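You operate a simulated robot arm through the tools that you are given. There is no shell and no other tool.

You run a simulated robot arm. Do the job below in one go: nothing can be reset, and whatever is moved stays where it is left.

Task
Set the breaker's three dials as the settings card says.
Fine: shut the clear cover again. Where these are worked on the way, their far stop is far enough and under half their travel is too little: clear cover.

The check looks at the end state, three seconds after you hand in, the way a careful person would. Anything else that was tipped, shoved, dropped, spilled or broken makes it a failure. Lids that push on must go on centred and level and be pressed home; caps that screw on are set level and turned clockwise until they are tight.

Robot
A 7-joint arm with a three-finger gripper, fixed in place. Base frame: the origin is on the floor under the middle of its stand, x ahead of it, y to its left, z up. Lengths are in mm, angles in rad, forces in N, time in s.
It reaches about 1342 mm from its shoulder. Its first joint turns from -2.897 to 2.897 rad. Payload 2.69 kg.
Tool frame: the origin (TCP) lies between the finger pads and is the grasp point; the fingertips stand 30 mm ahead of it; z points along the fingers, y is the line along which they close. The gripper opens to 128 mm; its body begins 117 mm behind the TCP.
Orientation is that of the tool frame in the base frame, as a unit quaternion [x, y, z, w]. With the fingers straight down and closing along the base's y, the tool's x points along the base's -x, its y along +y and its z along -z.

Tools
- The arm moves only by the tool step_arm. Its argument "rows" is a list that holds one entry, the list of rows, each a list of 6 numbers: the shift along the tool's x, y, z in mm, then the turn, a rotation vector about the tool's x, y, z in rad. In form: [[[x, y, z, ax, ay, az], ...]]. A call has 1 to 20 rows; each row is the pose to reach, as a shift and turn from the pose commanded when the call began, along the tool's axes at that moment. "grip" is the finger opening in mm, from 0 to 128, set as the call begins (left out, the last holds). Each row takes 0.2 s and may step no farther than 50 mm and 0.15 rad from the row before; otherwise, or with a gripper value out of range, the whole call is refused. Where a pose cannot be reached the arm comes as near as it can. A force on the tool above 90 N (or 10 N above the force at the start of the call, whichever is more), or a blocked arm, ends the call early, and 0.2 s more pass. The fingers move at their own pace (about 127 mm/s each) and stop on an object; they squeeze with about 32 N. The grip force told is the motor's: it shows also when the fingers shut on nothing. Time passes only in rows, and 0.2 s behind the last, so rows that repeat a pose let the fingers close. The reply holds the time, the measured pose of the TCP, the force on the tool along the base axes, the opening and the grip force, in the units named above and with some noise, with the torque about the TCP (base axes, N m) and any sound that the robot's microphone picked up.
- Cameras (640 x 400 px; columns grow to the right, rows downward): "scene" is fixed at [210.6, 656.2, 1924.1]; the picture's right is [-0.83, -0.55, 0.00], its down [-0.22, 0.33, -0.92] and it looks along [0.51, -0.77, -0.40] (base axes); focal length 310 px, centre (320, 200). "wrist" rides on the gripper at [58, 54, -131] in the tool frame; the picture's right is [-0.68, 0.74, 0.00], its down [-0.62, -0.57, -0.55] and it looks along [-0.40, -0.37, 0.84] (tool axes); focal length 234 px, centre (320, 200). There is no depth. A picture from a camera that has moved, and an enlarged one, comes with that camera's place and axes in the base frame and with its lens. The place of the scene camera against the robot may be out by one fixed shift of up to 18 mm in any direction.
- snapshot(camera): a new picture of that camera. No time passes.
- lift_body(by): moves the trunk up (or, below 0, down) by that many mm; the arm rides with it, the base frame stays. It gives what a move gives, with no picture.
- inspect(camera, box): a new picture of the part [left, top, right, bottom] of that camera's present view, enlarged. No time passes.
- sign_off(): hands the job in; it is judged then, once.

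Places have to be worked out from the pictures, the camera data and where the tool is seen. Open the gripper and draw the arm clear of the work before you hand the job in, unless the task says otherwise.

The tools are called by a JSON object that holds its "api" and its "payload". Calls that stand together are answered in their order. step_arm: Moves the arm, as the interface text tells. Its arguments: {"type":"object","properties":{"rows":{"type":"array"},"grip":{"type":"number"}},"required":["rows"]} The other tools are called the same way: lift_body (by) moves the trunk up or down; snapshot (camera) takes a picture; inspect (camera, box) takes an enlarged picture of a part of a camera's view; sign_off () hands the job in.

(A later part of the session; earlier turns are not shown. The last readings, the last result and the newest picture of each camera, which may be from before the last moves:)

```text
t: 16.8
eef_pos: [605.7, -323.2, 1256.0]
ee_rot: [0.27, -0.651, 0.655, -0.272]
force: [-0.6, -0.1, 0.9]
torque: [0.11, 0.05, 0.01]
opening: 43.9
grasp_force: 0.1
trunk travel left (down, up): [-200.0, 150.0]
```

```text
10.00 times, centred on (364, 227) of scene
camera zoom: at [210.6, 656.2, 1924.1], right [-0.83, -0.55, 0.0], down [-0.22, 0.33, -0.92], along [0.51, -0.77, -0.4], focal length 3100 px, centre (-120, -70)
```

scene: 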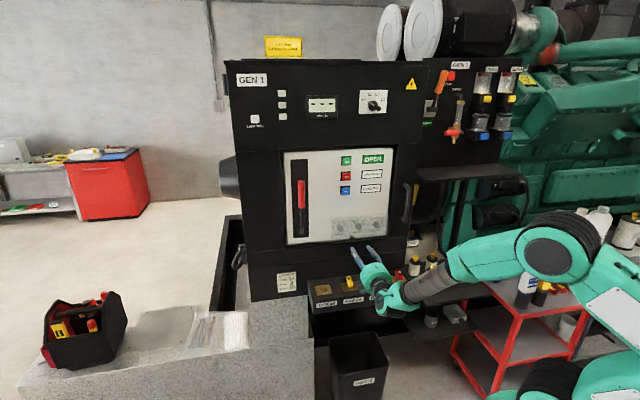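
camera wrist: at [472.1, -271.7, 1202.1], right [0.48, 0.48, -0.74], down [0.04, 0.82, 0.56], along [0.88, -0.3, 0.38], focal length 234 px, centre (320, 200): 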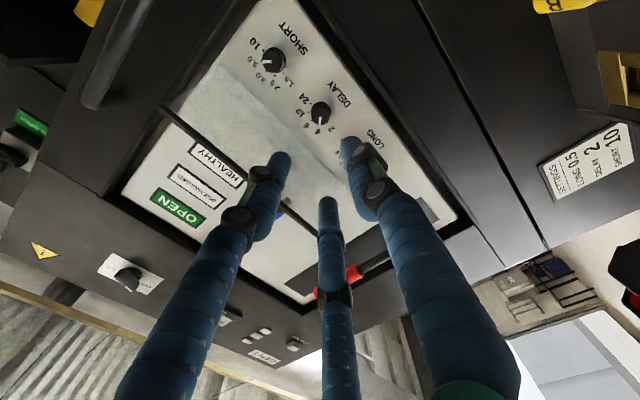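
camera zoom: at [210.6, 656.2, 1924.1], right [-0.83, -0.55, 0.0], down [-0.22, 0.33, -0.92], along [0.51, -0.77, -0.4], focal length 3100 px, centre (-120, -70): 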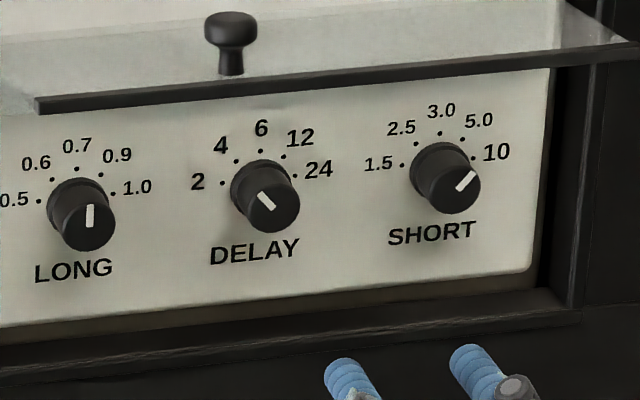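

DELAY's axis is nearly on the tool axis (about 2 mm below). I'll pre-roll the tool clockwise 0.35 rad and approach until the tips are about 20 mm short of the knob face, then check alignment.

{"api": "step_arm", "payload": {"rows": [[[0, 0.5, 30, 0, 0, 0.09], [0, 1, 60, 0, 0, 0.18], [0, 1.7, 90, 0, 0, 0.27], [0, 1.7, 115, 0, 0, 0.35], [0, 1.7, 138, 0, 0, 0.35]]], "grip": 46}}

{"api": "inspect", "payload": {"camera": "wrist", "box": [240, 90, 400, 230]}}

{"api": "inspect", "payload": {"camera": "scene", "box": [330, 210, 400, 250]}}

```text
t: 18.0
eef_pos: [704.4, -420.5, 1251.7]
ee_rot: [-0.153, 0.69, -0.596, 0.381]
force: [-0.6, 0.1, 0.1]
torque: [-0.01, 0.0, 0.0]
opening: 45.9
grasp_force: 0.1
trunk travel left (down, up): [-200.0, 150.0]
```

```text
2.86 times, centred on (320, 160) of wrist
camera zoom: at [585.6, -353.6, 1182.0], right [0.63, 0.63, -0.46], down [-0.12, 0.66, 0.74], along [0.77, -0.41, 0.49], focal length 669 px, centre (320, 314)
```

zoom: 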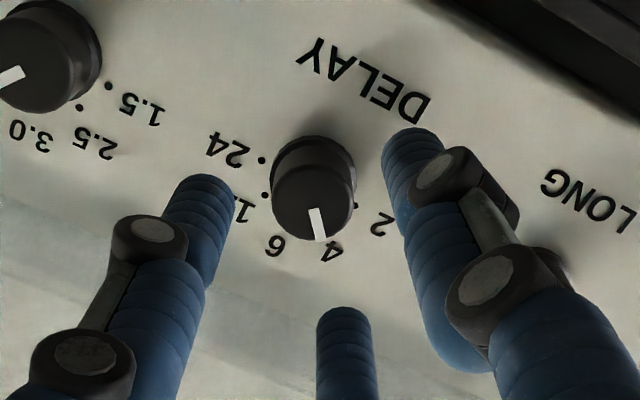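

```text
9.14 times, centred on (365, 230) of scene
camera zoom: at [210.6, 656.2, 1924.1], right [-0.83, -0.55, 0.0], down [-0.22, 0.33, -0.92], along [0.51, -0.77, -0.4], focal length 2834 px, centre (-91, -74)
```

zoom: 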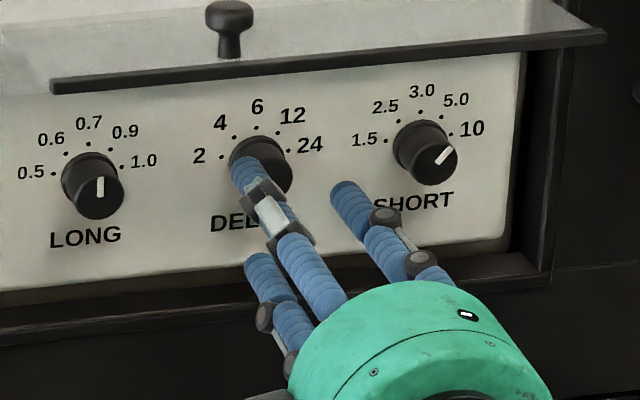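

The knob sits about 3–4 mm above the finger centre. I'll correct that and advance 25 mm, then look again.

{"api": "step_arm", "payload": {"rows": [[[-2, -3, 5, 0, 0, 0], [-2, -3, 15, 0, 0, 0], [-2, -3, 25, 0, 0, 0]]]}}

{"api": "inspect", "payload": {"camera": "wrist", "box": [240, 90, 400, 230]}}

{"api": "inspect", "payload": {"camera": "scene", "box": [330, 210, 400, 250]}}

```text
t: 18.8
eef_pos: [722.8, -439.4, 1255.4]
ee_rot: [-0.153, 0.69, -0.596, 0.38]
force: [0.5, 0.6, 0.2]
torque: [-0.04, 0.02, 0.0]
opening: 46.2
grasp_force: 0.0
trunk travel left (down, up): [-200.0, 150.0]
```

```text
2.86 times, centred on (320, 160) of wrist
camera zoom: at [603.6, -370.8, 1185.5], right [0.63, 0.63, -0.46], down [-0.12, 0.66, 0.74], along [0.77, -0.41, 0.49], focal length 669 px, centre (320, 314)
```

zoom: 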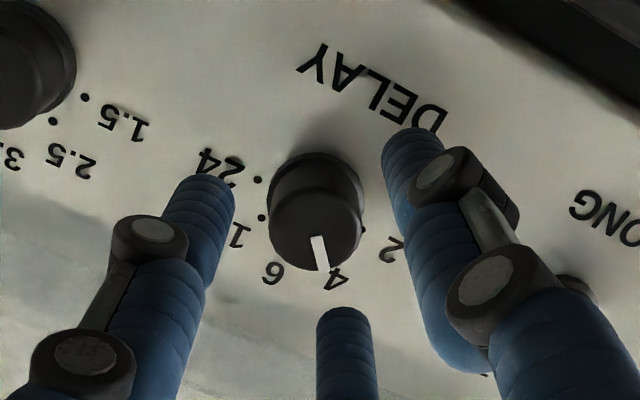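

```text
9.14 times, centred on (365, 230) of scene
camera zoom: at [210.6, 656.2, 1924.1], right [-0.83, -0.55, 0.0], down [-0.22, 0.33, -0.92], along [0.51, -0.77, -0.4], focal length 2834 px, centre (-91, -74)
```

zoom: 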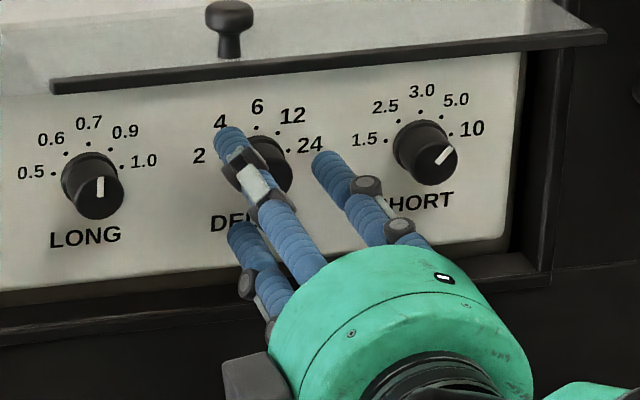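

Well centred now; the tips are roughly level with the knob face. I'll advance another 9 mm so the pads overlap the knob, watching for panel contact.

{"api": "step_arm", "payload": {"rows": [[[-0.3, -1, 3, 0, 0, 0], [-0.3, -1, 6, 0, 0, 0], [-0.3, -1, 9, 0, 0, 0]]]}}

{"api": "inspect", "payload": {"camera": "wrist", "box": [240, 90, 400, 230]}}

{"api": "inspect", "payload": {"camera": "scene", "box": [330, 210, 400, 250]}}

```text
t: 19.6
eef_pos: [729.5, -445.6, 1258.5]
ee_rot: [-0.153, 0.691, -0.596, 0.381]
force: [-0.1, -0.7, -0.3]
torque: [-0.02, -0.03, 0.01]
opening: 46.1
grasp_force: 0.2
trunk travel left (down, up): [-200.0, 150.0]
```

```text
2.86 times, centred on (320, 160) of wrist
camera zoom: at [609.8, -377.3, 1186.9], right [0.63, 0.63, -0.46], down [-0.12, 0.66, 0.74], along [0.77, -0.41, 0.49], focal length 669 px, centre (320, 314)
```

zoom: 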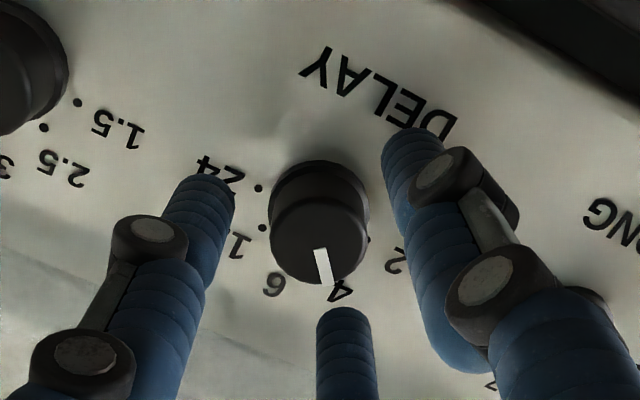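

```text
9.14 times, centred on (365, 230) of scene
camera zoom: at [210.6, 656.2, 1924.1], right [-0.83, -0.55, 0.0], down [-0.22, 0.33, -0.92], along [0.51, -0.77, -0.4], focal length 2834 px, centre (-91, -74)
```

zoom: 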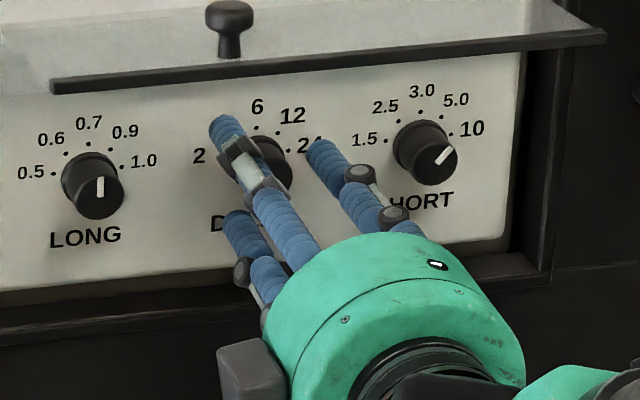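

No contact with the panel yet and the pads overlap the knob. I'll close on DELAY gently and read the side force.

{"api": "step_arm", "payload": {"rows": [[[0.5, 0, 0, 0, 0, 0], [0.5, 0, 0, 0, 0, 0], [0.5, 0, 0, 0, 0, 0]]], "grip": 15}}

{"api": "inspect", "payload": {"camera": "wrist", "box": [240, 90, 400, 230]}}

```text
t: 20.4
eef_pos: [728.7, -444.6, 1256.6]
ee_rot: [-0.153, 0.691, -0.595, 0.379]
force: [-6.6, -1.0, -8.5]
torque: [0.21, 0.23, -0.31]
opening: 24.9
grasp_force: 44.6
trunk travel left (down, up): [-200.0, 150.0]
```

```text
2.86 times, centred on (320, 160) of wrist
camera zoom: at [608.9, -378.0, 1185.5], right [0.63, 0.63, -0.46], down [-0.12, 0.66, 0.74], along [0.77, -0.41, 0.49], focal length 669 px, centre (320, 314)
```

zoom: 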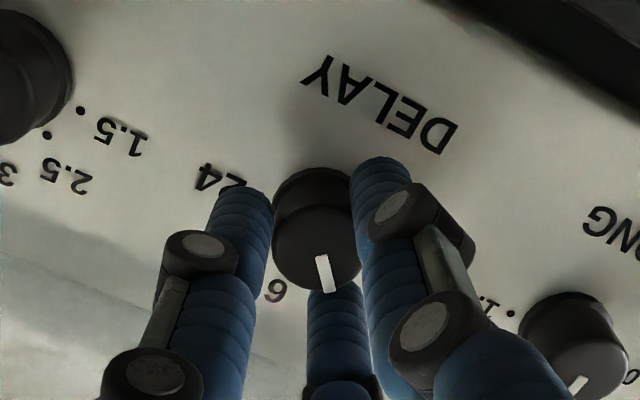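

DELAY is gripped (opening 24.9) with little side load; from the dot geometry the positions are at ±40° and ±80°, so I'll turn 40° counter-clockwise (−0.70 rad).

{"api": "step_arm", "payload": {"rows": [[[0.6, 0.5, 0, 0, 0, -0.14], [0.6, 0.5, 0, 0, 0, -0.28], [0.6, 0.5, 0, 0, 0, -0.42], [0.6, 0.5, 0, 0, 0, -0.56], [0.6, 0.5, 0, 0, 0, -0.7], [0.6, 0.5, 0, 0, 0, -0.7]]]}}

{"api": "inspect", "payload": {"camera": "wrist", "box": [240, 90, 400, 230]}}

{"api": "inspect", "payload": {"camera": "scene", "box": [330, 210, 400, 250]}}

```text
t: 21.8
eef_pos: [728.1, -445.4, 1254.7]
ee_rot: [0.381, -0.596, 0.69, -0.153]
force: [-8.6, 0.3, -13.3]
torque: [0.46, 0.04, -0.18]
opening: 24.8
grasp_force: 45.2
trunk travel left (down, up): [-200.0, 150.0]
```

```text
2.86 times, centred on (320, 160) of wrist
camera zoom: at [582.9, -404.1, 1225.5], right [0.27, 0.27, -0.92], down [0.16, 0.93, 0.32], along [0.95, -0.23, 0.21], focal length 669 px, centre (320, 314)
```

zoom: 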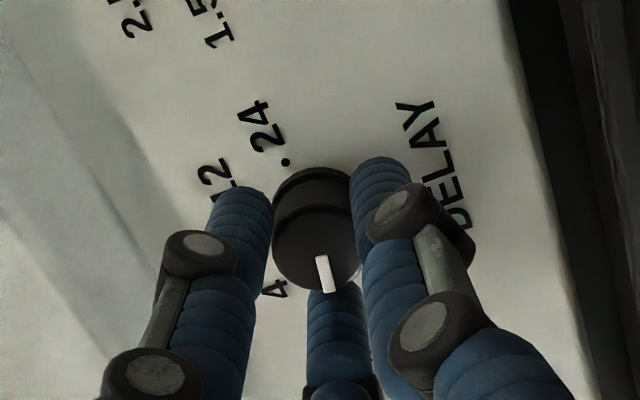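

```text
9.14 times, centred on (365, 230) of scene
camera zoom: at [210.6, 656.2, 1924.1], right [-0.83, -0.55, 0.0], down [-0.22, 0.33, -0.92], along [0.51, -0.77, -0.4], focal length 2834 px, centre (-91, -74)
```

zoom: 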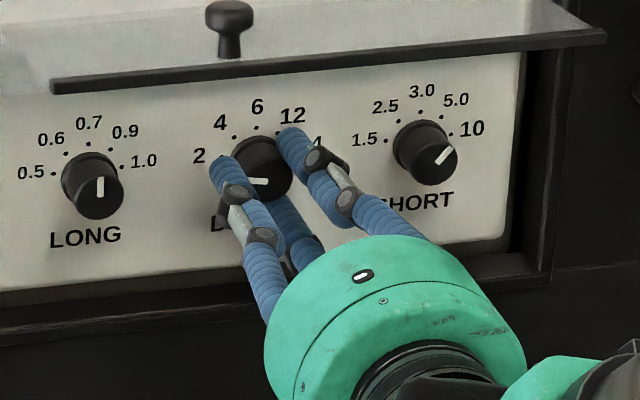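

The knob turned with the fingers. I'll open, back off 70 mm and check the pointer.

{"api": "step_arm", "payload": {"rows": [[[0, 0, 0, 0, 0, 0], [0, 0, 0, 0, 0, 0], [0, 0, -15, 0, 0, 0], [0, 0, -40, 0, 0, 0], [0, 0, -75, 0, 0, 0]]], "grip": 46}}

{"api": "inspect", "payload": {"camera": "wrist", "box": [240, 60, 400, 200]}}

{"api": "inspect", "payload": {"camera": "scene", "box": [332, 214, 396, 240]}}

```text
t: 23.0
eef_pos: [674.4, -391.5, 1255.4]
ee_rot: [0.38, -0.596, 0.69, -0.154]
force: [0.8, -0.3, -0.8]
torque: [-0.02, -0.01, 0.03]
opening: 46.0
grasp_force: 0.0
trunk travel left (down, up): [-200.0, 150.0]
```

```text
2.86 times, centred on (320, 130) of wrist
camera zoom: at [529.9, -350.9, 1226.2], right [0.27, 0.27, -0.92], down [0.16, 0.93, 0.32], along [0.95, -0.23, 0.21], focal length 669 px, centre (320, 400)
```

zoom: 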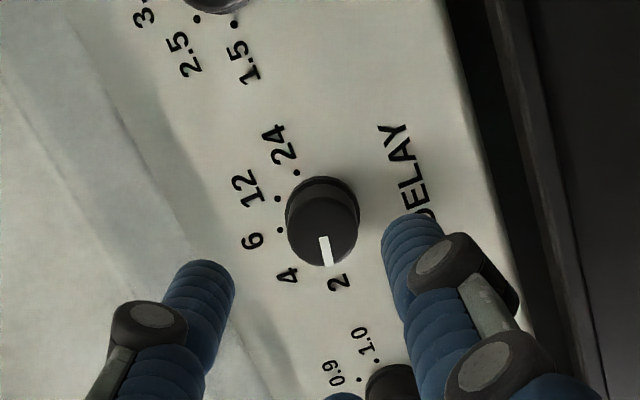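

```text
10.00 times, centred on (364, 227) of scene
camera zoom: at [210.6, 656.2, 1924.1], right [-0.83, -0.55, 0.0], down [-0.22, 0.33, -0.92], along [0.51, -0.77, -0.4], focal length 3100 px, centre (-120, -70)
```

zoom: 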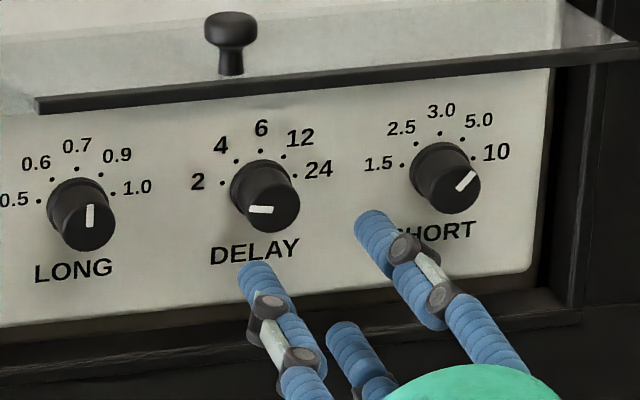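

{"api": "inspect", "payload": {"camera": "scene", "box": [350, 222, 370, 240]}}

{"api": "inspect", "payload": {"camera": "wrist", "box": [295, 110, 365, 165]}}

```text
16.00 times, centred on (360, 231) of scene
camera zoom: at [210.6, 656.2, 1924.1], right [-0.83, -0.55, 0.0], down [-0.22, 0.33, -0.92], along [0.51, -0.77, -0.4], focal length 4960 px, centre (-320, -296)
```

zoom: 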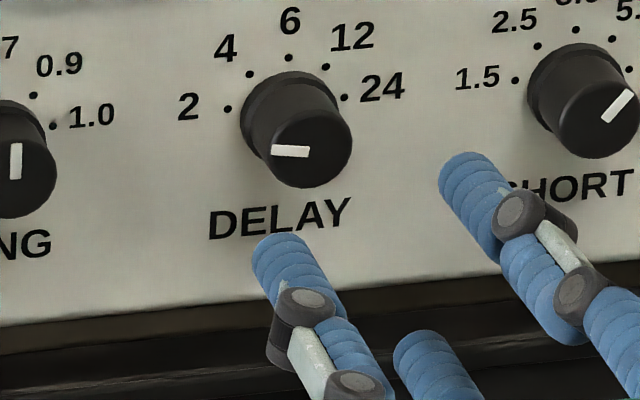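

```text
7.27 times, centred on (330, 138) of wrist
camera zoom: at [529.9, -350.9, 1226.2], right [0.27, 0.27, -0.92], down [0.16, 0.93, 0.32], along [0.95, -0.23, 0.21], focal length 1703 px, centre (247, 654)
```

zoom: 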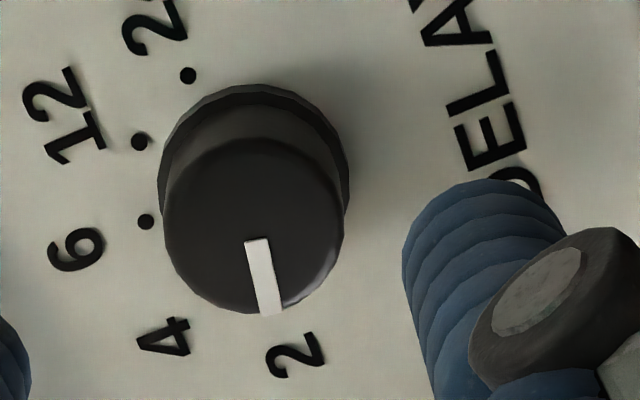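

DELAY's pointer is at about −80°, right on the "2" dot. Now I'll move across to SHORT (about 85 mm to the right) keeping the −0.35 rad roll, and approach part way.

{"api": "step_arm", "payload": {"rows": [[[27, 10, 0, 0, 0, 0], [54, 20, 0, 0, 0, 0], [80.3, 30.8, 0, 0, 0, 0], [80.3, 30.8, 22, 0, 0, 0], [80.3, 30.8, 42, 0, 0, 0]]]}}

{"api": "inspect", "payload": {"camera": "wrist", "box": [240, 90, 400, 230]}}

{"api": "inspect", "payload": {"camera": "scene", "box": [340, 210, 410, 250]}}

```text
t: 24.2
eef_pos: [644.6, -481.0, 1256.4]
ee_rot: [0.378, -0.597, 0.691, -0.151]
force: [-0.5, 0.8, 0.5]
torque: [0.05, 0.07, 0.02]
opening: 46.0
grasp_force: 0.1
trunk travel left (down, up): [-200.0, 150.0]
```

```text
2.86 times, centred on (320, 160) of wrist
camera zoom: at [498.0, -439.2, 1226.8], right [0.27, 0.27, -0.92], down [0.16, 0.93, 0.32], along [0.95, -0.24, 0.21], focal length 669 px, centre (320, 314)
```

zoom: 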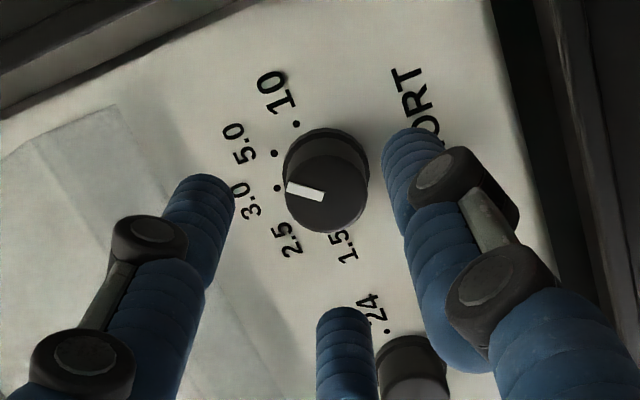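

```text
9.14 times, centred on (375, 230) of scene
camera zoom: at [210.6, 656.2, 1924.1], right [-0.83, -0.55, 0.0], down [-0.22, 0.33, -0.92], along [0.51, -0.77, -0.4], focal length 2834 px, centre (-183, -74)
```

zoom: 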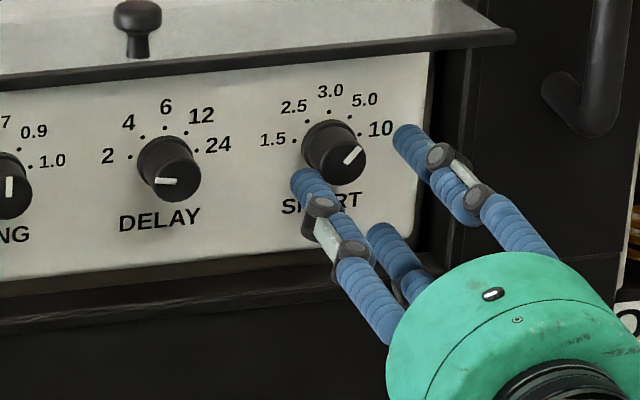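

SHORT is within about 2 mm of the finger centre. I'll apply that small correction and advance 35 mm, as for DELAY.

{"api": "step_arm", "payload": {"rows": [[[-0.5, 1.6, 10, 0, 0, 0], [-0.5, 1.6, 20, 0, 0, 0], [-0.5, 1.6, 28, 0, 0, 0], [-0.5, 1.6, 35, 0, 0, 0]]]}}

{"api": "inspect", "payload": {"camera": "wrist", "box": [240, 90, 400, 230]}}

{"api": "inspect", "payload": {"camera": "scene", "box": [340, 210, 410, 250]}}

```text
t: 25.2
eef_pos: [670.2, -507.1, 1253.2]
ee_rot: [0.377, -0.599, 0.691, -0.149]
force: [0.2, -0.2, -0.7]
torque: [-0.01, -0.01, 0.02]
opening: 45.9
grasp_force: 0.1
trunk travel left (down, up): [-200.0, 150.0]
```

```text
2.86 times, centred on (320, 160) of wrist
camera zoom: at [525.0, -463.9, 1223.9], right [0.27, 0.27, -0.92], down [0.17, 0.93, 0.32], along [0.95, -0.24, 0.21], focal length 669 px, centre (320, 314)
```

zoom: 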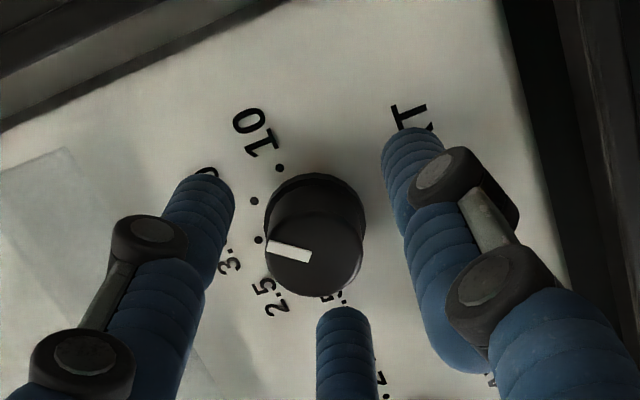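

```text
9.14 times, centred on (375, 230) of scene
camera zoom: at [210.6, 656.2, 1924.1], right [-0.83, -0.55, 0.0], down [-0.22, 0.33, -0.92], along [0.51, -0.77, -0.4], focal length 2834 px, centre (-183, -74)
```

zoom: 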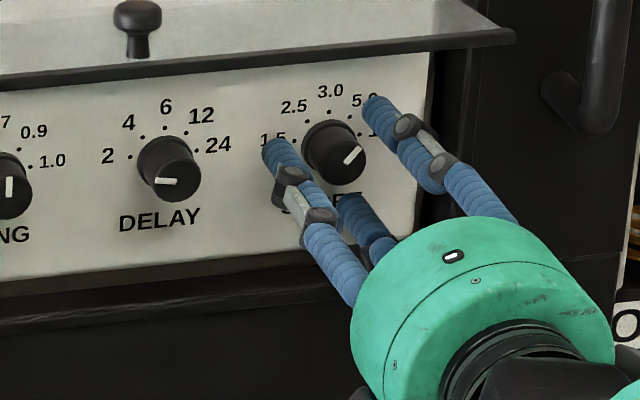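

Centred within about 1.5 mm. I'll close on SHORT.

{"api": "step_arm", "payload": {"rows": [[[0.7, -0.3, 0, 0, 0, 0], [0.7, -0.3, 0, 0, 0, 0], [0.7, -0.3, 0, 0, 0, 0]]], "grip": 15}}

{"api": "inspect", "payload": {"camera": "wrist", "box": [240, 90, 400, 230]}}

```text
t: 26.0
eef_pos: [670.2, -506.6, 1254.6]
ee_rot: [0.376, -0.598, 0.692, -0.149]
force: [4.1, 0.8, 5.1]
torque: [-0.13, -0.11, 0.19]
opening: 25.5
grasp_force: 45.2
trunk travel left (down, up): [-200.0, 150.0]
```

```text
2.86 times, centred on (320, 160) of wrist
camera zoom: at [524.9, -464.1, 1225.3], right [0.27, 0.27, -0.92], down [0.17, 0.93, 0.32], along [0.95, -0.24, 0.21], focal length 669 px, centre (320, 314)
```

zoom: 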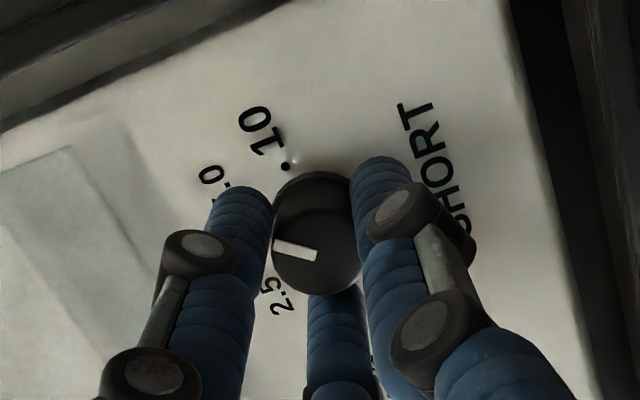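

SHORT gripped with negligible side load. Turning 40° clockwise (+0.70 rad).

{"api": "step_arm", "payload": {"rows": [[[0, 0, 0, 0, 0, 0.14], [0, 0, 0, 0, 0, 0.28], [0, 0, 0, 0, 0, 0.42], [0, 0, 0, 0, 0, 0.56], [0, 0, 0, 0, 0, 0.7], [0, 0, 0, 0, 0, 0.7]]]}}

{"api": "inspect", "payload": {"camera": "wrist", "box": [240, 90, 400, 230]}}

{"api": "inspect", "payload": {"camera": "scene", "box": [340, 210, 410, 250]}}

```text
t: 27.4
eef_pos: [670.8, -506.3, 1253.6]
ee_rot: [-0.149, 0.691, -0.599, 0.377]
force: [5.6, -3.5, 12.3]
torque: [-0.24, -0.23, 0.13]
opening: 25.6
grasp_force: 44.8
trunk travel left (down, up): [-200.0, 150.0]
```

```text
2.86 times, centred on (320, 160) of wrist
camera zoom: at [551.2, -438.2, 1185.0], right [0.64, 0.62, -0.46], down [-0.11, 0.66, 0.74], along [0.76, -0.42, 0.49], focal length 669 px, centre (320, 314)
```

zoom: 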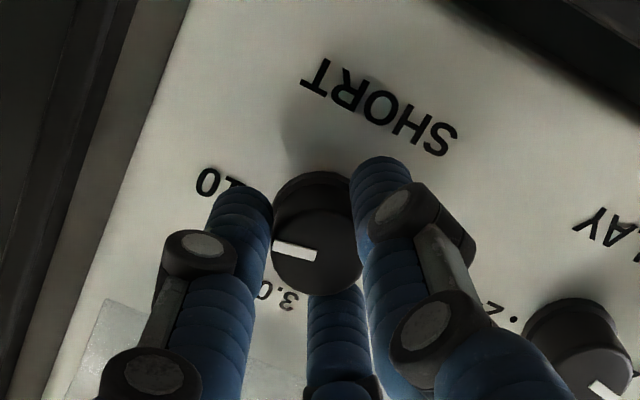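

```text
9.14 times, centred on (375, 230) of scene
camera zoom: at [210.6, 656.2, 1924.1], right [-0.83, -0.55, 0.0], down [-0.22, 0.33, -0.92], along [0.51, -0.77, -0.4], focal length 2834 px, centre (-183, -74)
```

zoom: 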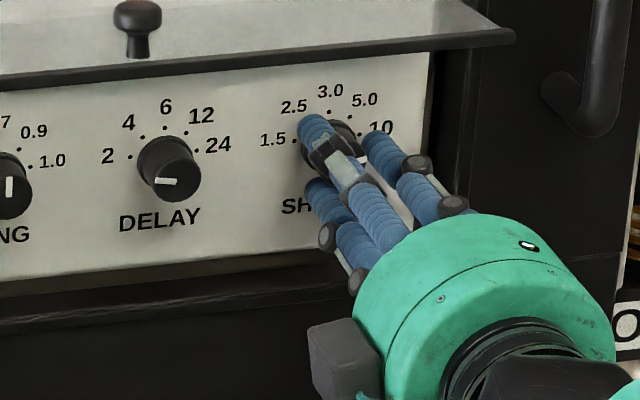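

The knob followed the fingers. I'll open, retreat 75 mm and check the SHORT pointer.

{"api": "step_arm", "payload": {"rows": [[[0, 0, 0, 0, 0, 0], [0, 0, 0, 0, 0, 0], [0, 0, -15, 0, 0, 0], [0, 0, -40, 0, 0, 0], [0, 0, -77, 0, 0, 0]]], "grip": 46}}

{"api": "inspect", "payload": {"camera": "wrist", "box": [270, 90, 350, 160]}}

{"api": "inspect", "payload": {"camera": "scene", "box": [366, 214, 390, 236]}}

```text
t: 28.6
eef_pos: [613.3, -453.4, 1254.2]
ee_rot: [-0.152, 0.69, -0.597, 0.38]
force: [0.5, -0.2, 0.0]
torque: [0.0, 0.04, 0.02]
opening: 46.0
grasp_force: 0.2
trunk travel left (down, up): [-200.0, 150.0]
```

```text
5.71 times, centred on (310, 125) of wrist
camera zoom: at [494.4, -385.6, 1184.2], right [0.63, 0.63, -0.46], down [-0.12, 0.66, 0.74], along [0.77, -0.41, 0.49], focal length 1338 px, centre (377, 629)
```

zoom: 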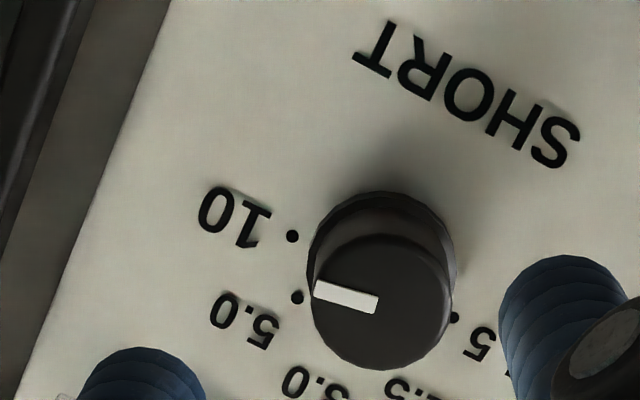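

```text
16.00 times, centred on (378, 225) of scene
camera zoom: at [210.6, 656.2, 1924.1], right [-0.83, -0.55, 0.0], down [-0.22, 0.33, -0.92], along [0.51, -0.77, -0.4], focal length 4960 px, centre (-608, -200)
```

zoom: 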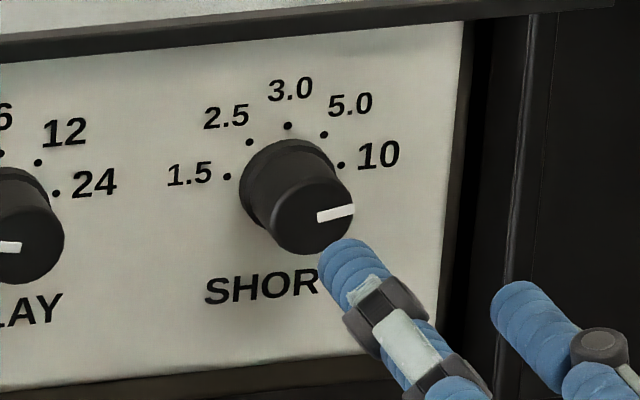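

SHORT now points at the "10" dot (about 78–82° from vertical). Next I'll move across to LONG (about 168 mm left), adding roll to +0.70 rad so I can turn it a full 80° in one grip.

{"api": "step_arm", "payload": {"rows": [[[-40, 14.5, 0, 0, 0, 0], [-80, 29, 0, 0, 0, 0], [-120, 43.5, 0, 0, 0, 0.12], [-158.2, 57.8, 0, 0, 0, 0.24], [-158.2, 57.8, 20, 0, 0, 0.35], [-158.2, 57.8, 41, 0, 0, 0.35]]]}}

{"api": "inspect", "payload": {"camera": "wrist", "box": [240, 90, 400, 230]}}

{"api": "inspect", "payload": {"camera": "scene", "box": [320, 210, 390, 250]}}

```text
t: 30.0
eef_pos: [761.5, -363.4, 1253.7]
ee_rot: [-0.03, 0.706, -0.521, 0.478]
force: [-0.6, 0.3, 0.0]
torque: [-0.01, -0.01, 0.0]
opening: 46.0
grasp_force: 0.1
trunk travel left (down, up): [-200.0, 150.0]
```

```text
2.86 times, centred on (320, 160) of wrist
camera zoom: at [661.8, -277.2, 1175.9], right [0.7, 0.7, -0.13], down [-0.31, 0.46, 0.83], along [0.64, -0.54, 0.54], focal length 669 px, centre (320, 314)
```

zoom: 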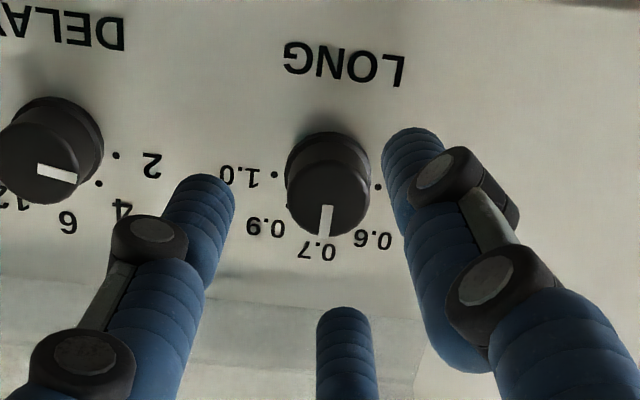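

```text
9.14 times, centred on (355, 230) of scene
camera zoom: at [210.6, 656.2, 1924.1], right [-0.83, -0.55, 0.0], down [-0.22, 0.33, -0.92], along [0.51, -0.77, -0.4], focal length 2834 px, centre (0, -74)
```

zoom: 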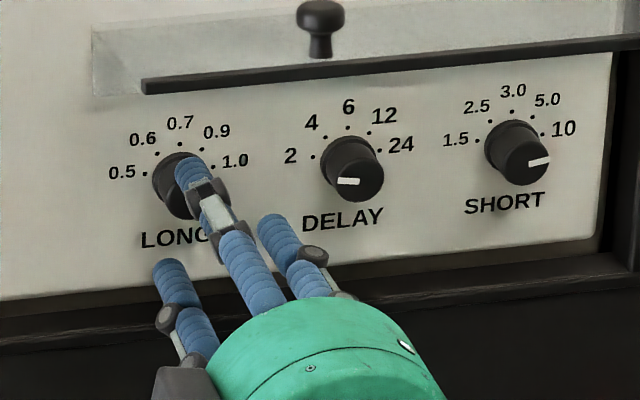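

LONG points at 0.7 (0°), so it needs 80° counter-clockwise. It sits about 2.6 mm toward tool −x; I'll correct and advance 36 mm.

{"api": "step_arm", "payload": {"rows": [[[-2.4, 0.9, 10, 0, 0, 0], [-2.4, 0.9, 20, 0, 0, 0], [-2.4, 0.9, 29, 0, 0, 0], [-2.4, 0.9, 36, 0, 0, 0]]]}}

{"api": "inspect", "payload": {"camera": "wrist", "box": [240, 90, 400, 230]}}

{"api": "inspect", "payload": {"camera": "scene", "box": [320, 210, 390, 250]}}

```text
t: 31.0
eef_pos: [789.6, -386.3, 1254.5]
ee_rot: [-0.03, 0.706, -0.521, 0.478]
force: [-0.8, 0.2, 0.5]
torque: [-0.01, -0.03, 0.01]
opening: 46.0
grasp_force: 0.0
trunk travel left (down, up): [-200.0, 150.0]
```

```text
2.86 times, centred on (320, 160) of wrist
camera zoom: at [689.1, -301.0, 1175.9], right [0.7, 0.7, -0.13], down [-0.31, 0.46, 0.83], along [0.64, -0.54, 0.54], focal length 669 px, centre (320, 314)
```

zoom: 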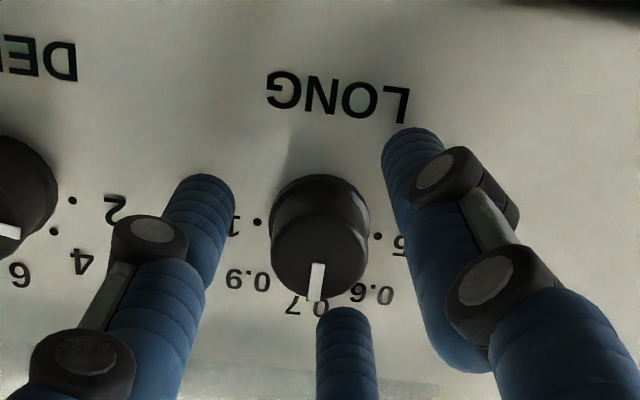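

```text
9.14 times, centred on (355, 230) of scene
camera zoom: at [210.6, 656.2, 1924.1], right [-0.83, -0.55, 0.0], down [-0.22, 0.33, -0.92], along [0.51, -0.77, -0.4], focal length 2834 px, centre (0, -74)
```

zoom: 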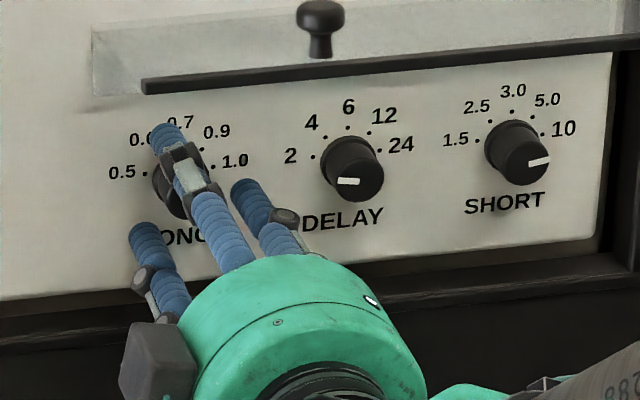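

Centred well. Closing on LONG.

{"api": "step_arm", "payload": {"rows": [[[0, 0, 0, 0, 0, 0], [0, 0, 0, 0, 0, 0], [0, 0, 0, 0, 0, 0]]], "grip": 15}}

```text
t: 31.8
eef_pos: [791.2, -386.7, 1255.3]
ee_rot: [-0.03, 0.706, -0.521, 0.478]
force: [1.5, -1.0, 2.0]
torque: [-0.08, -0.05, 0.08]
opening: 25.3
grasp_force: 45.1
trunk travel left (down, up): [-200.0, 150.0]
```

LONG is gripped with almost no side load. I'll turn it 80° counter-clockwise (−1.40 rad).

{"api": "step_arm", "payload": {"rows": [[[0, 0, 0, 0, 0, -0.14], [0, 0, 0, 0, 0, -0.28], [0, 0, 0, 0, 0, -0.42], [0, 0, 0, 0, 0, -0.56], [0, 0, 0, 0, 0, -0.7], [0, 0, 0, 0, 0, -0.84], [0, 0, 0, 0, 0, -0.98], [0, 0, 0, 0, 0, -1.12], [0, 0, 0, 0, 0, -1.26], [0, 0, 0, 0, 0, -1.4], [0, 0, 0, 0, 0, -1.4]]]}}

{"api": "inspect", "payload": {"camera": "wrist", "box": [240, 90, 400, 230]}}

{"api": "inspect", "payload": {"camera": "scene", "box": [320, 210, 390, 250]}}

```text
t: 34.2
eef_pos: [790.2, -386.5, 1254.6]
ee_rot: [0.478, -0.521, 0.707, -0.029]
force: [4.2, 0.6, 6.3]
torque: [-0.24, -0.19, 0.12]
opening: 25.2
grasp_force: 45.1
trunk travel left (down, up): [-200.0, 150.0]
```

```text
2.86 times, centred on (320, 160) of wrist
camera zoom: at [640.2, -349.8, 1252.0], right [0.03, 0.03, -1.0], down [0.2, 0.98, 0.03], along [0.98, -0.2, 0.02], focal length 669 px, centre (320, 314)
```

zoom: 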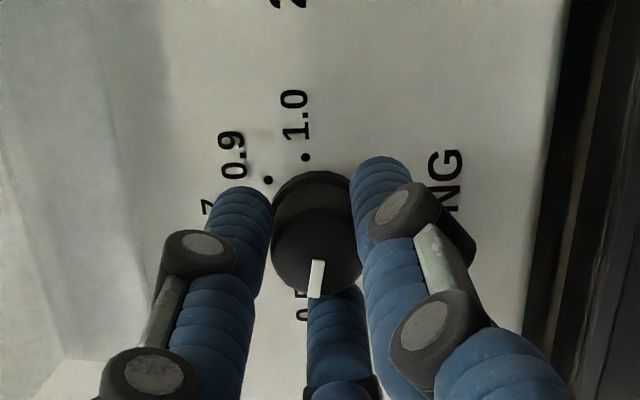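

```text
9.14 times, centred on (355, 230) of scene
camera zoom: at [210.6, 656.2, 1924.1], right [-0.83, -0.55, 0.0], down [-0.22, 0.33, -0.92], along [0.51, -0.77, -0.4], focal length 2834 px, centre (0, -74)
```

zoom: 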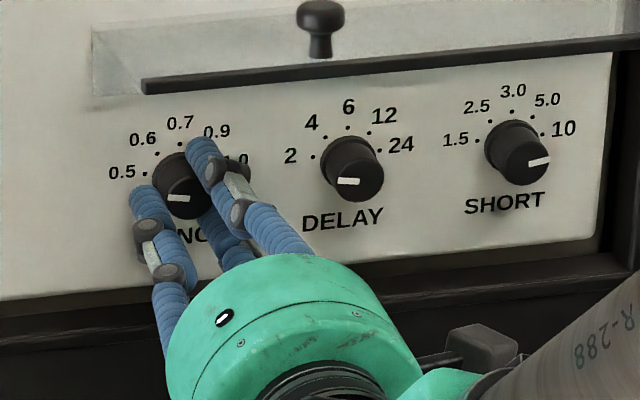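

LONG's pointer has swung to 0.5. I'll open, back well off and check all three pointers.

{"api": "step_arm", "payload": {"rows": [[[0, 0, 0, 0, 0, 0], [0, 0, 0, 0, 0, 0], [0, 0, -15, 0, 0, 0], [0, 0, -40, 0, 0, 0], [0, 0, -80, 0, 0, 0], [0, 0, -125, 0, 0, 0], [0, 0, -170, 0, 0, 0]]], "grip": 46}}

{"api": "inspect", "payload": {"camera": "scene", "box": [332, 214, 396, 240]}}

{"api": "inspect", "payload": {"camera": "scene", "box": [330, 218, 350, 238]}}

{"api": "snapshot", "payload": {"camera": "wrist"}}

```text
t: 35.8
eef_pos: [669.0, -266.4, 1254.4]
ee_rot: [0.478, -0.521, 0.707, -0.029]
force: [0.2, -0.1, -0.1]
torque: [0.05, 0.0, 0.03]
opening: 45.9
grasp_force: 0.1
trunk travel left (down, up): [-200.0, 150.0]
```

```text
10.00 times, centred on (364, 227) of scene
camera zoom: at [210.6, 656.2, 1924.1], right [-0.83, -0.55, 0.0], down [-0.22, 0.33, -0.92], along [0.51, -0.77, -0.4], focal length 3100 px, centre (-120, -70)
```

zoom: 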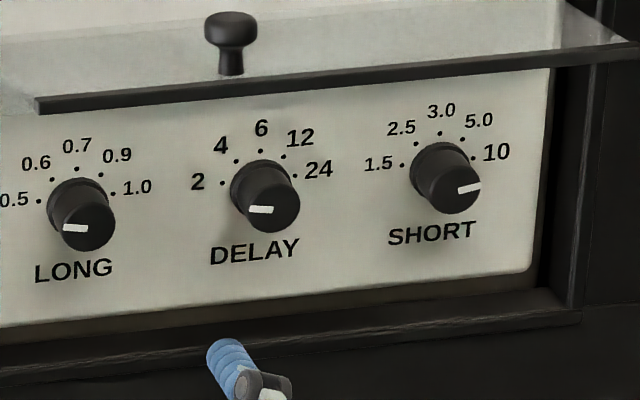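

```text
16.00 times, centred on (340, 228) of scene
camera zoom: at [210.6, 656.2, 1924.1], right [-0.83, -0.55, 0.0], down [-0.22, 0.33, -0.92], along [0.51, -0.77, -0.4], focal length 4960 px, centre (0, -248)
```

zoom: 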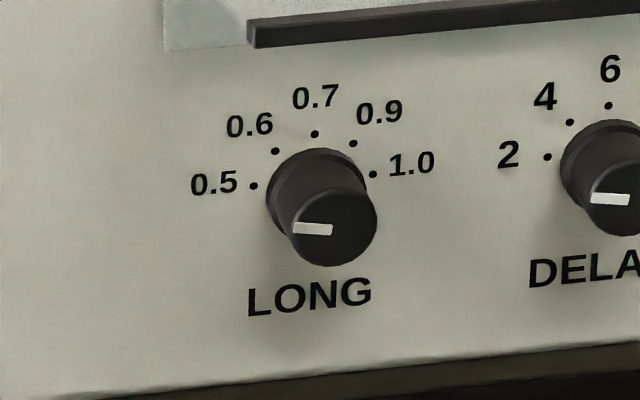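

```text
taken
camera wrist: at [519.4, -229.8, 1251.1], right [0.03, 0.03, -1.0], down [0.2, 0.98, 0.04], along [0.98, -0.2, 0.02], focal length 234 px, centre (320, 200)
```

wrist: 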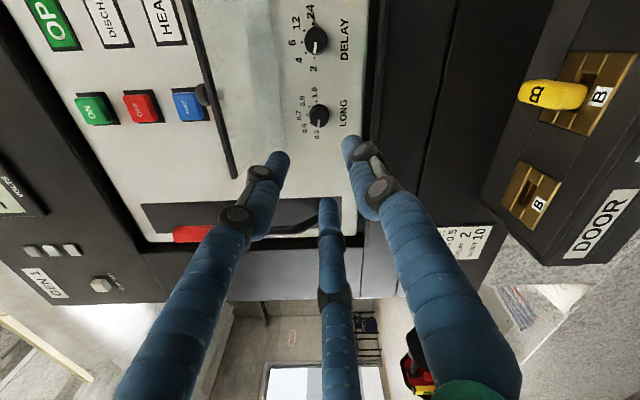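

All three pointers look right in the scene view. I'll double-check with a wrist enlargement.

{"api": "inspect", "payload": {"camera": "wrist", "box": [285, 0, 365, 140]}}

{"api": "inspect", "payload": {"camera": "scene", "box": [310, 190, 410, 260]}}

```text
2.86 times, centred on (325, 70) of wrist
camera zoom: at [519.4, -229.8, 1251.1], right [0.03, 0.03, -1.0], down [0.2, 0.98, 0.04], along [0.98, -0.2, 0.02], focal length 669 px, centre (306, 571)
```

zoom: 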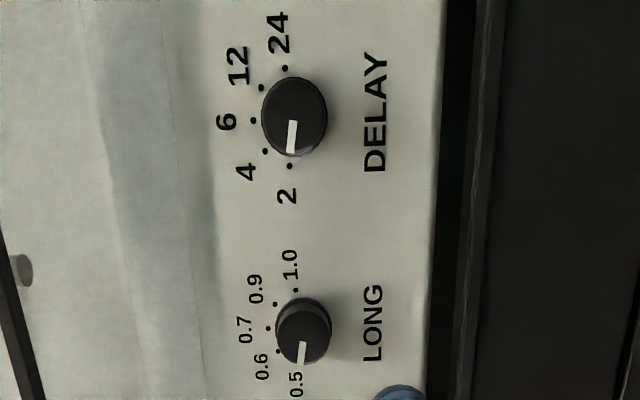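

```text
5.71 times, centred on (360, 225) of scene
camera zoom: at [210.6, 656.2, 1924.1], right [-0.83, -0.55, 0.0], down [-0.22, 0.33, -0.92], along [0.51, -0.77, -0.4], focal length 1771 px, centre (91, 57)
```

zoom: 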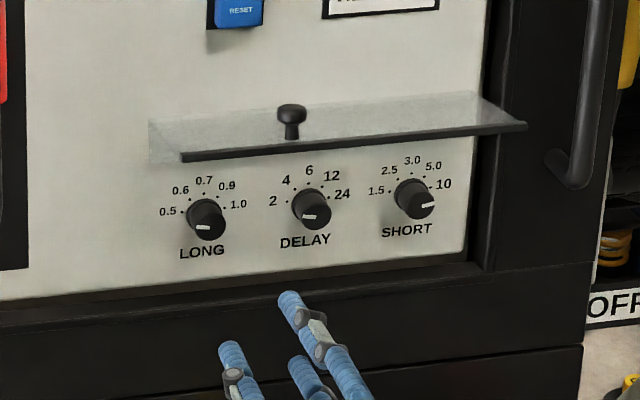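

All three dials are set: LONG 0.5, DELAY 2, SHORT 10. To shut the cover I'll push it with closed fingertips normal to its plate, away from the knob; first I close the fingers, unroll the tool and rise at a safe distance.

{"api": "step_arm", "payload": {"rows": [[[31, -10, -6, 0, 0, 0.12], [62, -20, -12, 0, 0, 0.24], [94, -30, -17, 0, 0, 0.36], [125, -40, -23, 0, 0, 0.48], [156, -50, -29, 0, 0, 0.6], [187, -59.4, -34, 0, 0, 0.7]]], "grip": 0}}

{"api": "snapshot", "payload": {"camera": "wrist"}}

{"api": "snapshot", "payload": {"camera": "scene"}}

```text
t: 37.2
eef_pos: [569.1, -317.0, 1419.9]
ee_rot: [-0.27, 0.653, -0.653, 0.271]
force: [-0.5, -0.1, 0.0]
torque: [0.0, 0.02, -0.04]
opening: 1.9
grasp_force: 30.6
trunk travel left (down, up): [-200.0, 150.0]
```

```text
taken
camera wrist: at [435.0, -265.2, 1367.3], right [0.48, 0.48, -0.74], down [0.05, 0.82, 0.57], along [0.88, -0.31, 0.37], focal length 234 px, centre (320, 200)
```

wrist: 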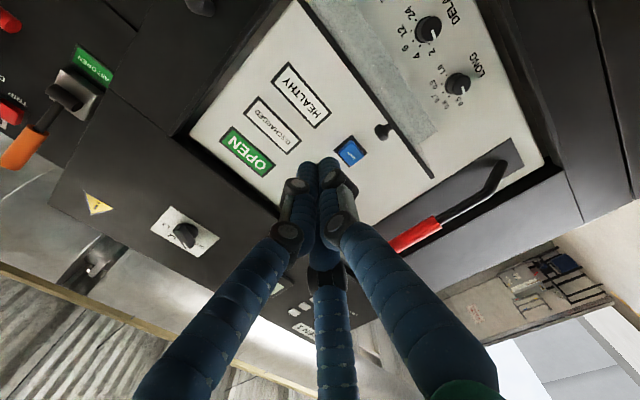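

```text
taken
```

scene: 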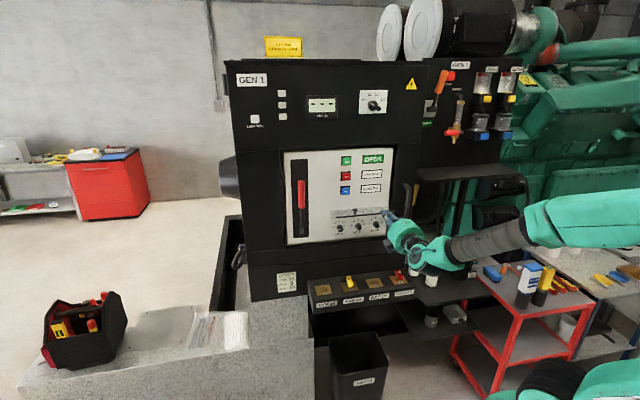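

Ready at the stand-off. I'll tilt the tool downward while moving in to hover above the open cover plate, to the right of its knob.

{"api": "step_arm", "payload": {"rows": [[[0, 0, 10, -0.14, 0, 0], [0, 0, 22, -0.28, 0, 0], [0, 0, 36, -0.42, 0, 0], [0, 0, 52, -0.56, 0, 0], [0, 0, 68, -0.7, 0, 0], [0, 0, 85, -0.84, 0, 0], [0, 0, 102, -0.98, 0, 0], [0, 0, 119, -1.12, 0, 0], [0, 0, 136, -1.26, 0, 0], [0, 0, 150, -1.4, 0, 0], [0, 0, 150, -1.4, 0, 0]]]}}

{"api": "snapshot", "payload": {"camera": "wrist"}}

{"api": "inspect", "payload": {"camera": "scene", "box": [300, 150, 420, 250]}}

```text
t: 39.6
eef_pos: [677.0, -422.8, 1420.8]
ee_rot: [-0.381, 0.921, -0.078, 0.032]
force: [1.2, 0.0, -0.5]
torque: [0.02, 0.03, -0.01]
opening: 1.9
grasp_force: 31.8
trunk travel left (down, up): [-200.0, 150.0]
```

```text
taken
camera wrist: at [581.8, -411.4, 1541.6], right [-0.03, 0.99, -0.12], down [0.76, 0.11, 0.64], along [0.64, -0.07, -0.76], focal length 234 px, centre (320, 200)
```

wrist: 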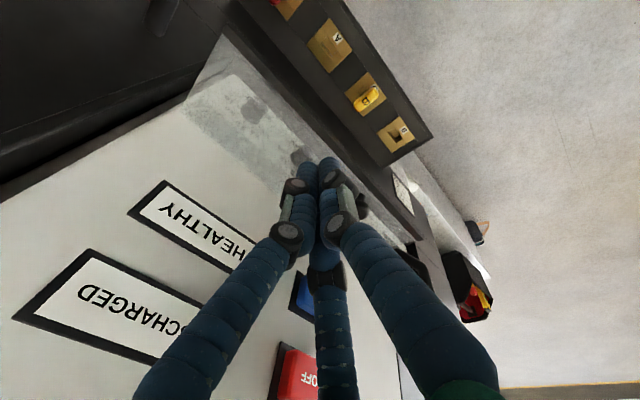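

```text
4.00 times, centred on (360, 200) of scene
camera zoom: at [210.6, 656.2, 1924.1], right [-0.83, -0.55, 0.0], down [-0.22, 0.33, -0.92], along [0.51, -0.77, -0.4], focal length 1240 px, centre (160, 200)
```

zoom: 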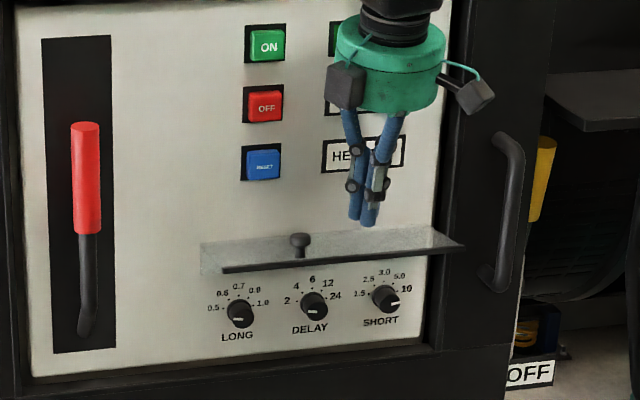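

The fingertips hover about 40 mm above the plate, well right of the knob. I'll press down to start the cover swinging shut.

{"api": "step_arm", "payload": {"rows": [[[0, 3, 15, 0, 0, 0], [0, 6, 30, 0, 0, 0], [0, 8, 42, 0, 0, 0], [0, 9.5, 53, 0, 0, 0], [0, 10.8, 63.4, 0, 0, 0]]]}}

{"api": "inspect", "payload": {"camera": "scene", "box": [300, 150, 420, 250]}}

```text
t: 40.8
eef_pos: [678.3, -423.0, 1355.2]
ee_rot: [-0.381, 0.921, -0.079, 0.033]
force: [-0.9, 0.0, 0.1]
torque: [0.02, -0.02, 0.01]
opening: 2.2
grasp_force: 31.4
trunk travel left (down, up): [-200.0, 150.0]
```

```text
4.00 times, centred on (360, 200) of scene
camera zoom: at [210.6, 656.2, 1924.1], right [-0.83, -0.55, 0.0], down [-0.22, 0.33, -0.92], along [0.51, -0.77, -0.4], focal length 1240 px, centre (160, 200)
```

zoom: 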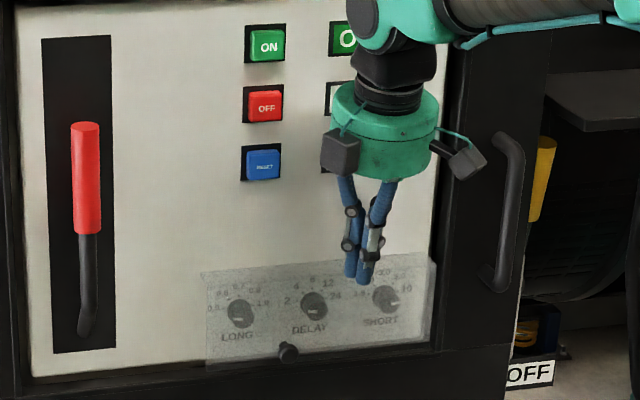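

The cover swung shut on its own once pushed past balance. I'll draw the arm outward and check whether it is fully closed.

{"api": "step_arm", "payload": {"rows": [[[0, 40, -7, 0, 0, 0], [0, 85, -15, 0, 0, 0], [0, 130, -22, 0, 0, 0], [0, 130, -10, 0.14, 0, 0], [0, 131, 5, 0.28, 0, 0], [0, 132, 20, 0.42, 0, 0], [0, 134, 35, 0.56, 0, 0], [0, 136, 50, 0.7, 0, 0], [0, 138, 65, 0.84, 0, 0], [0, 140, 80, 0.98, 0, 0], [0, 142, 92, 1.12, 0, 0], [0, 144, 102, 1.26, 0, 0], [0, 146, 108, 1.4, 0, 0]]]}}

{"api": "inspect", "payload": {"camera": "scene", "box": [310, 200, 410, 262]}}

{"api": "snapshot", "payload": {"camera": "wrist"}}

```text
t: 43.6
eef_pos: [589.4, -333.6, 1224.2]
ee_rot: [0.271, -0.652, 0.654, -0.272]
force: [0.2, -0.5, -0.9]
torque: [0.0, 0.01, -0.01]
opening: 2.3
grasp_force: 31.1
trunk travel left (down, up): [-200.0, 150.0]
```

```text
6.40 times, centred on (360, 231) of scene
camera zoom: at [210.6, 656.2, 1924.1], right [-0.83, -0.55, 0.0], down [-0.22, 0.33, -0.92], along [0.51, -0.77, -0.4], focal length 1984 px, centre (64, 2)
```

zoom: 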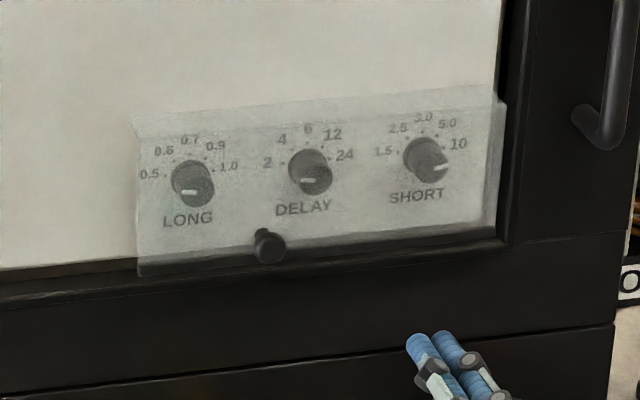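

```text
taken
camera wrist: at [455.2, -282.6, 1171.1], right [0.48, 0.48, -0.74], down [0.05, 0.82, 0.57], along [0.88, -0.3, 0.37], focal length 234 px, centre (320, 200)
```

wrist: 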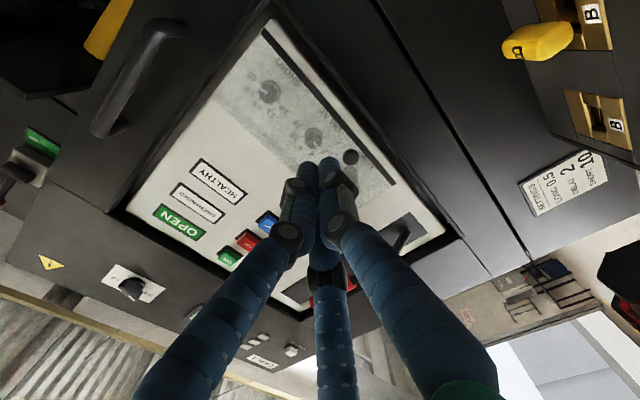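

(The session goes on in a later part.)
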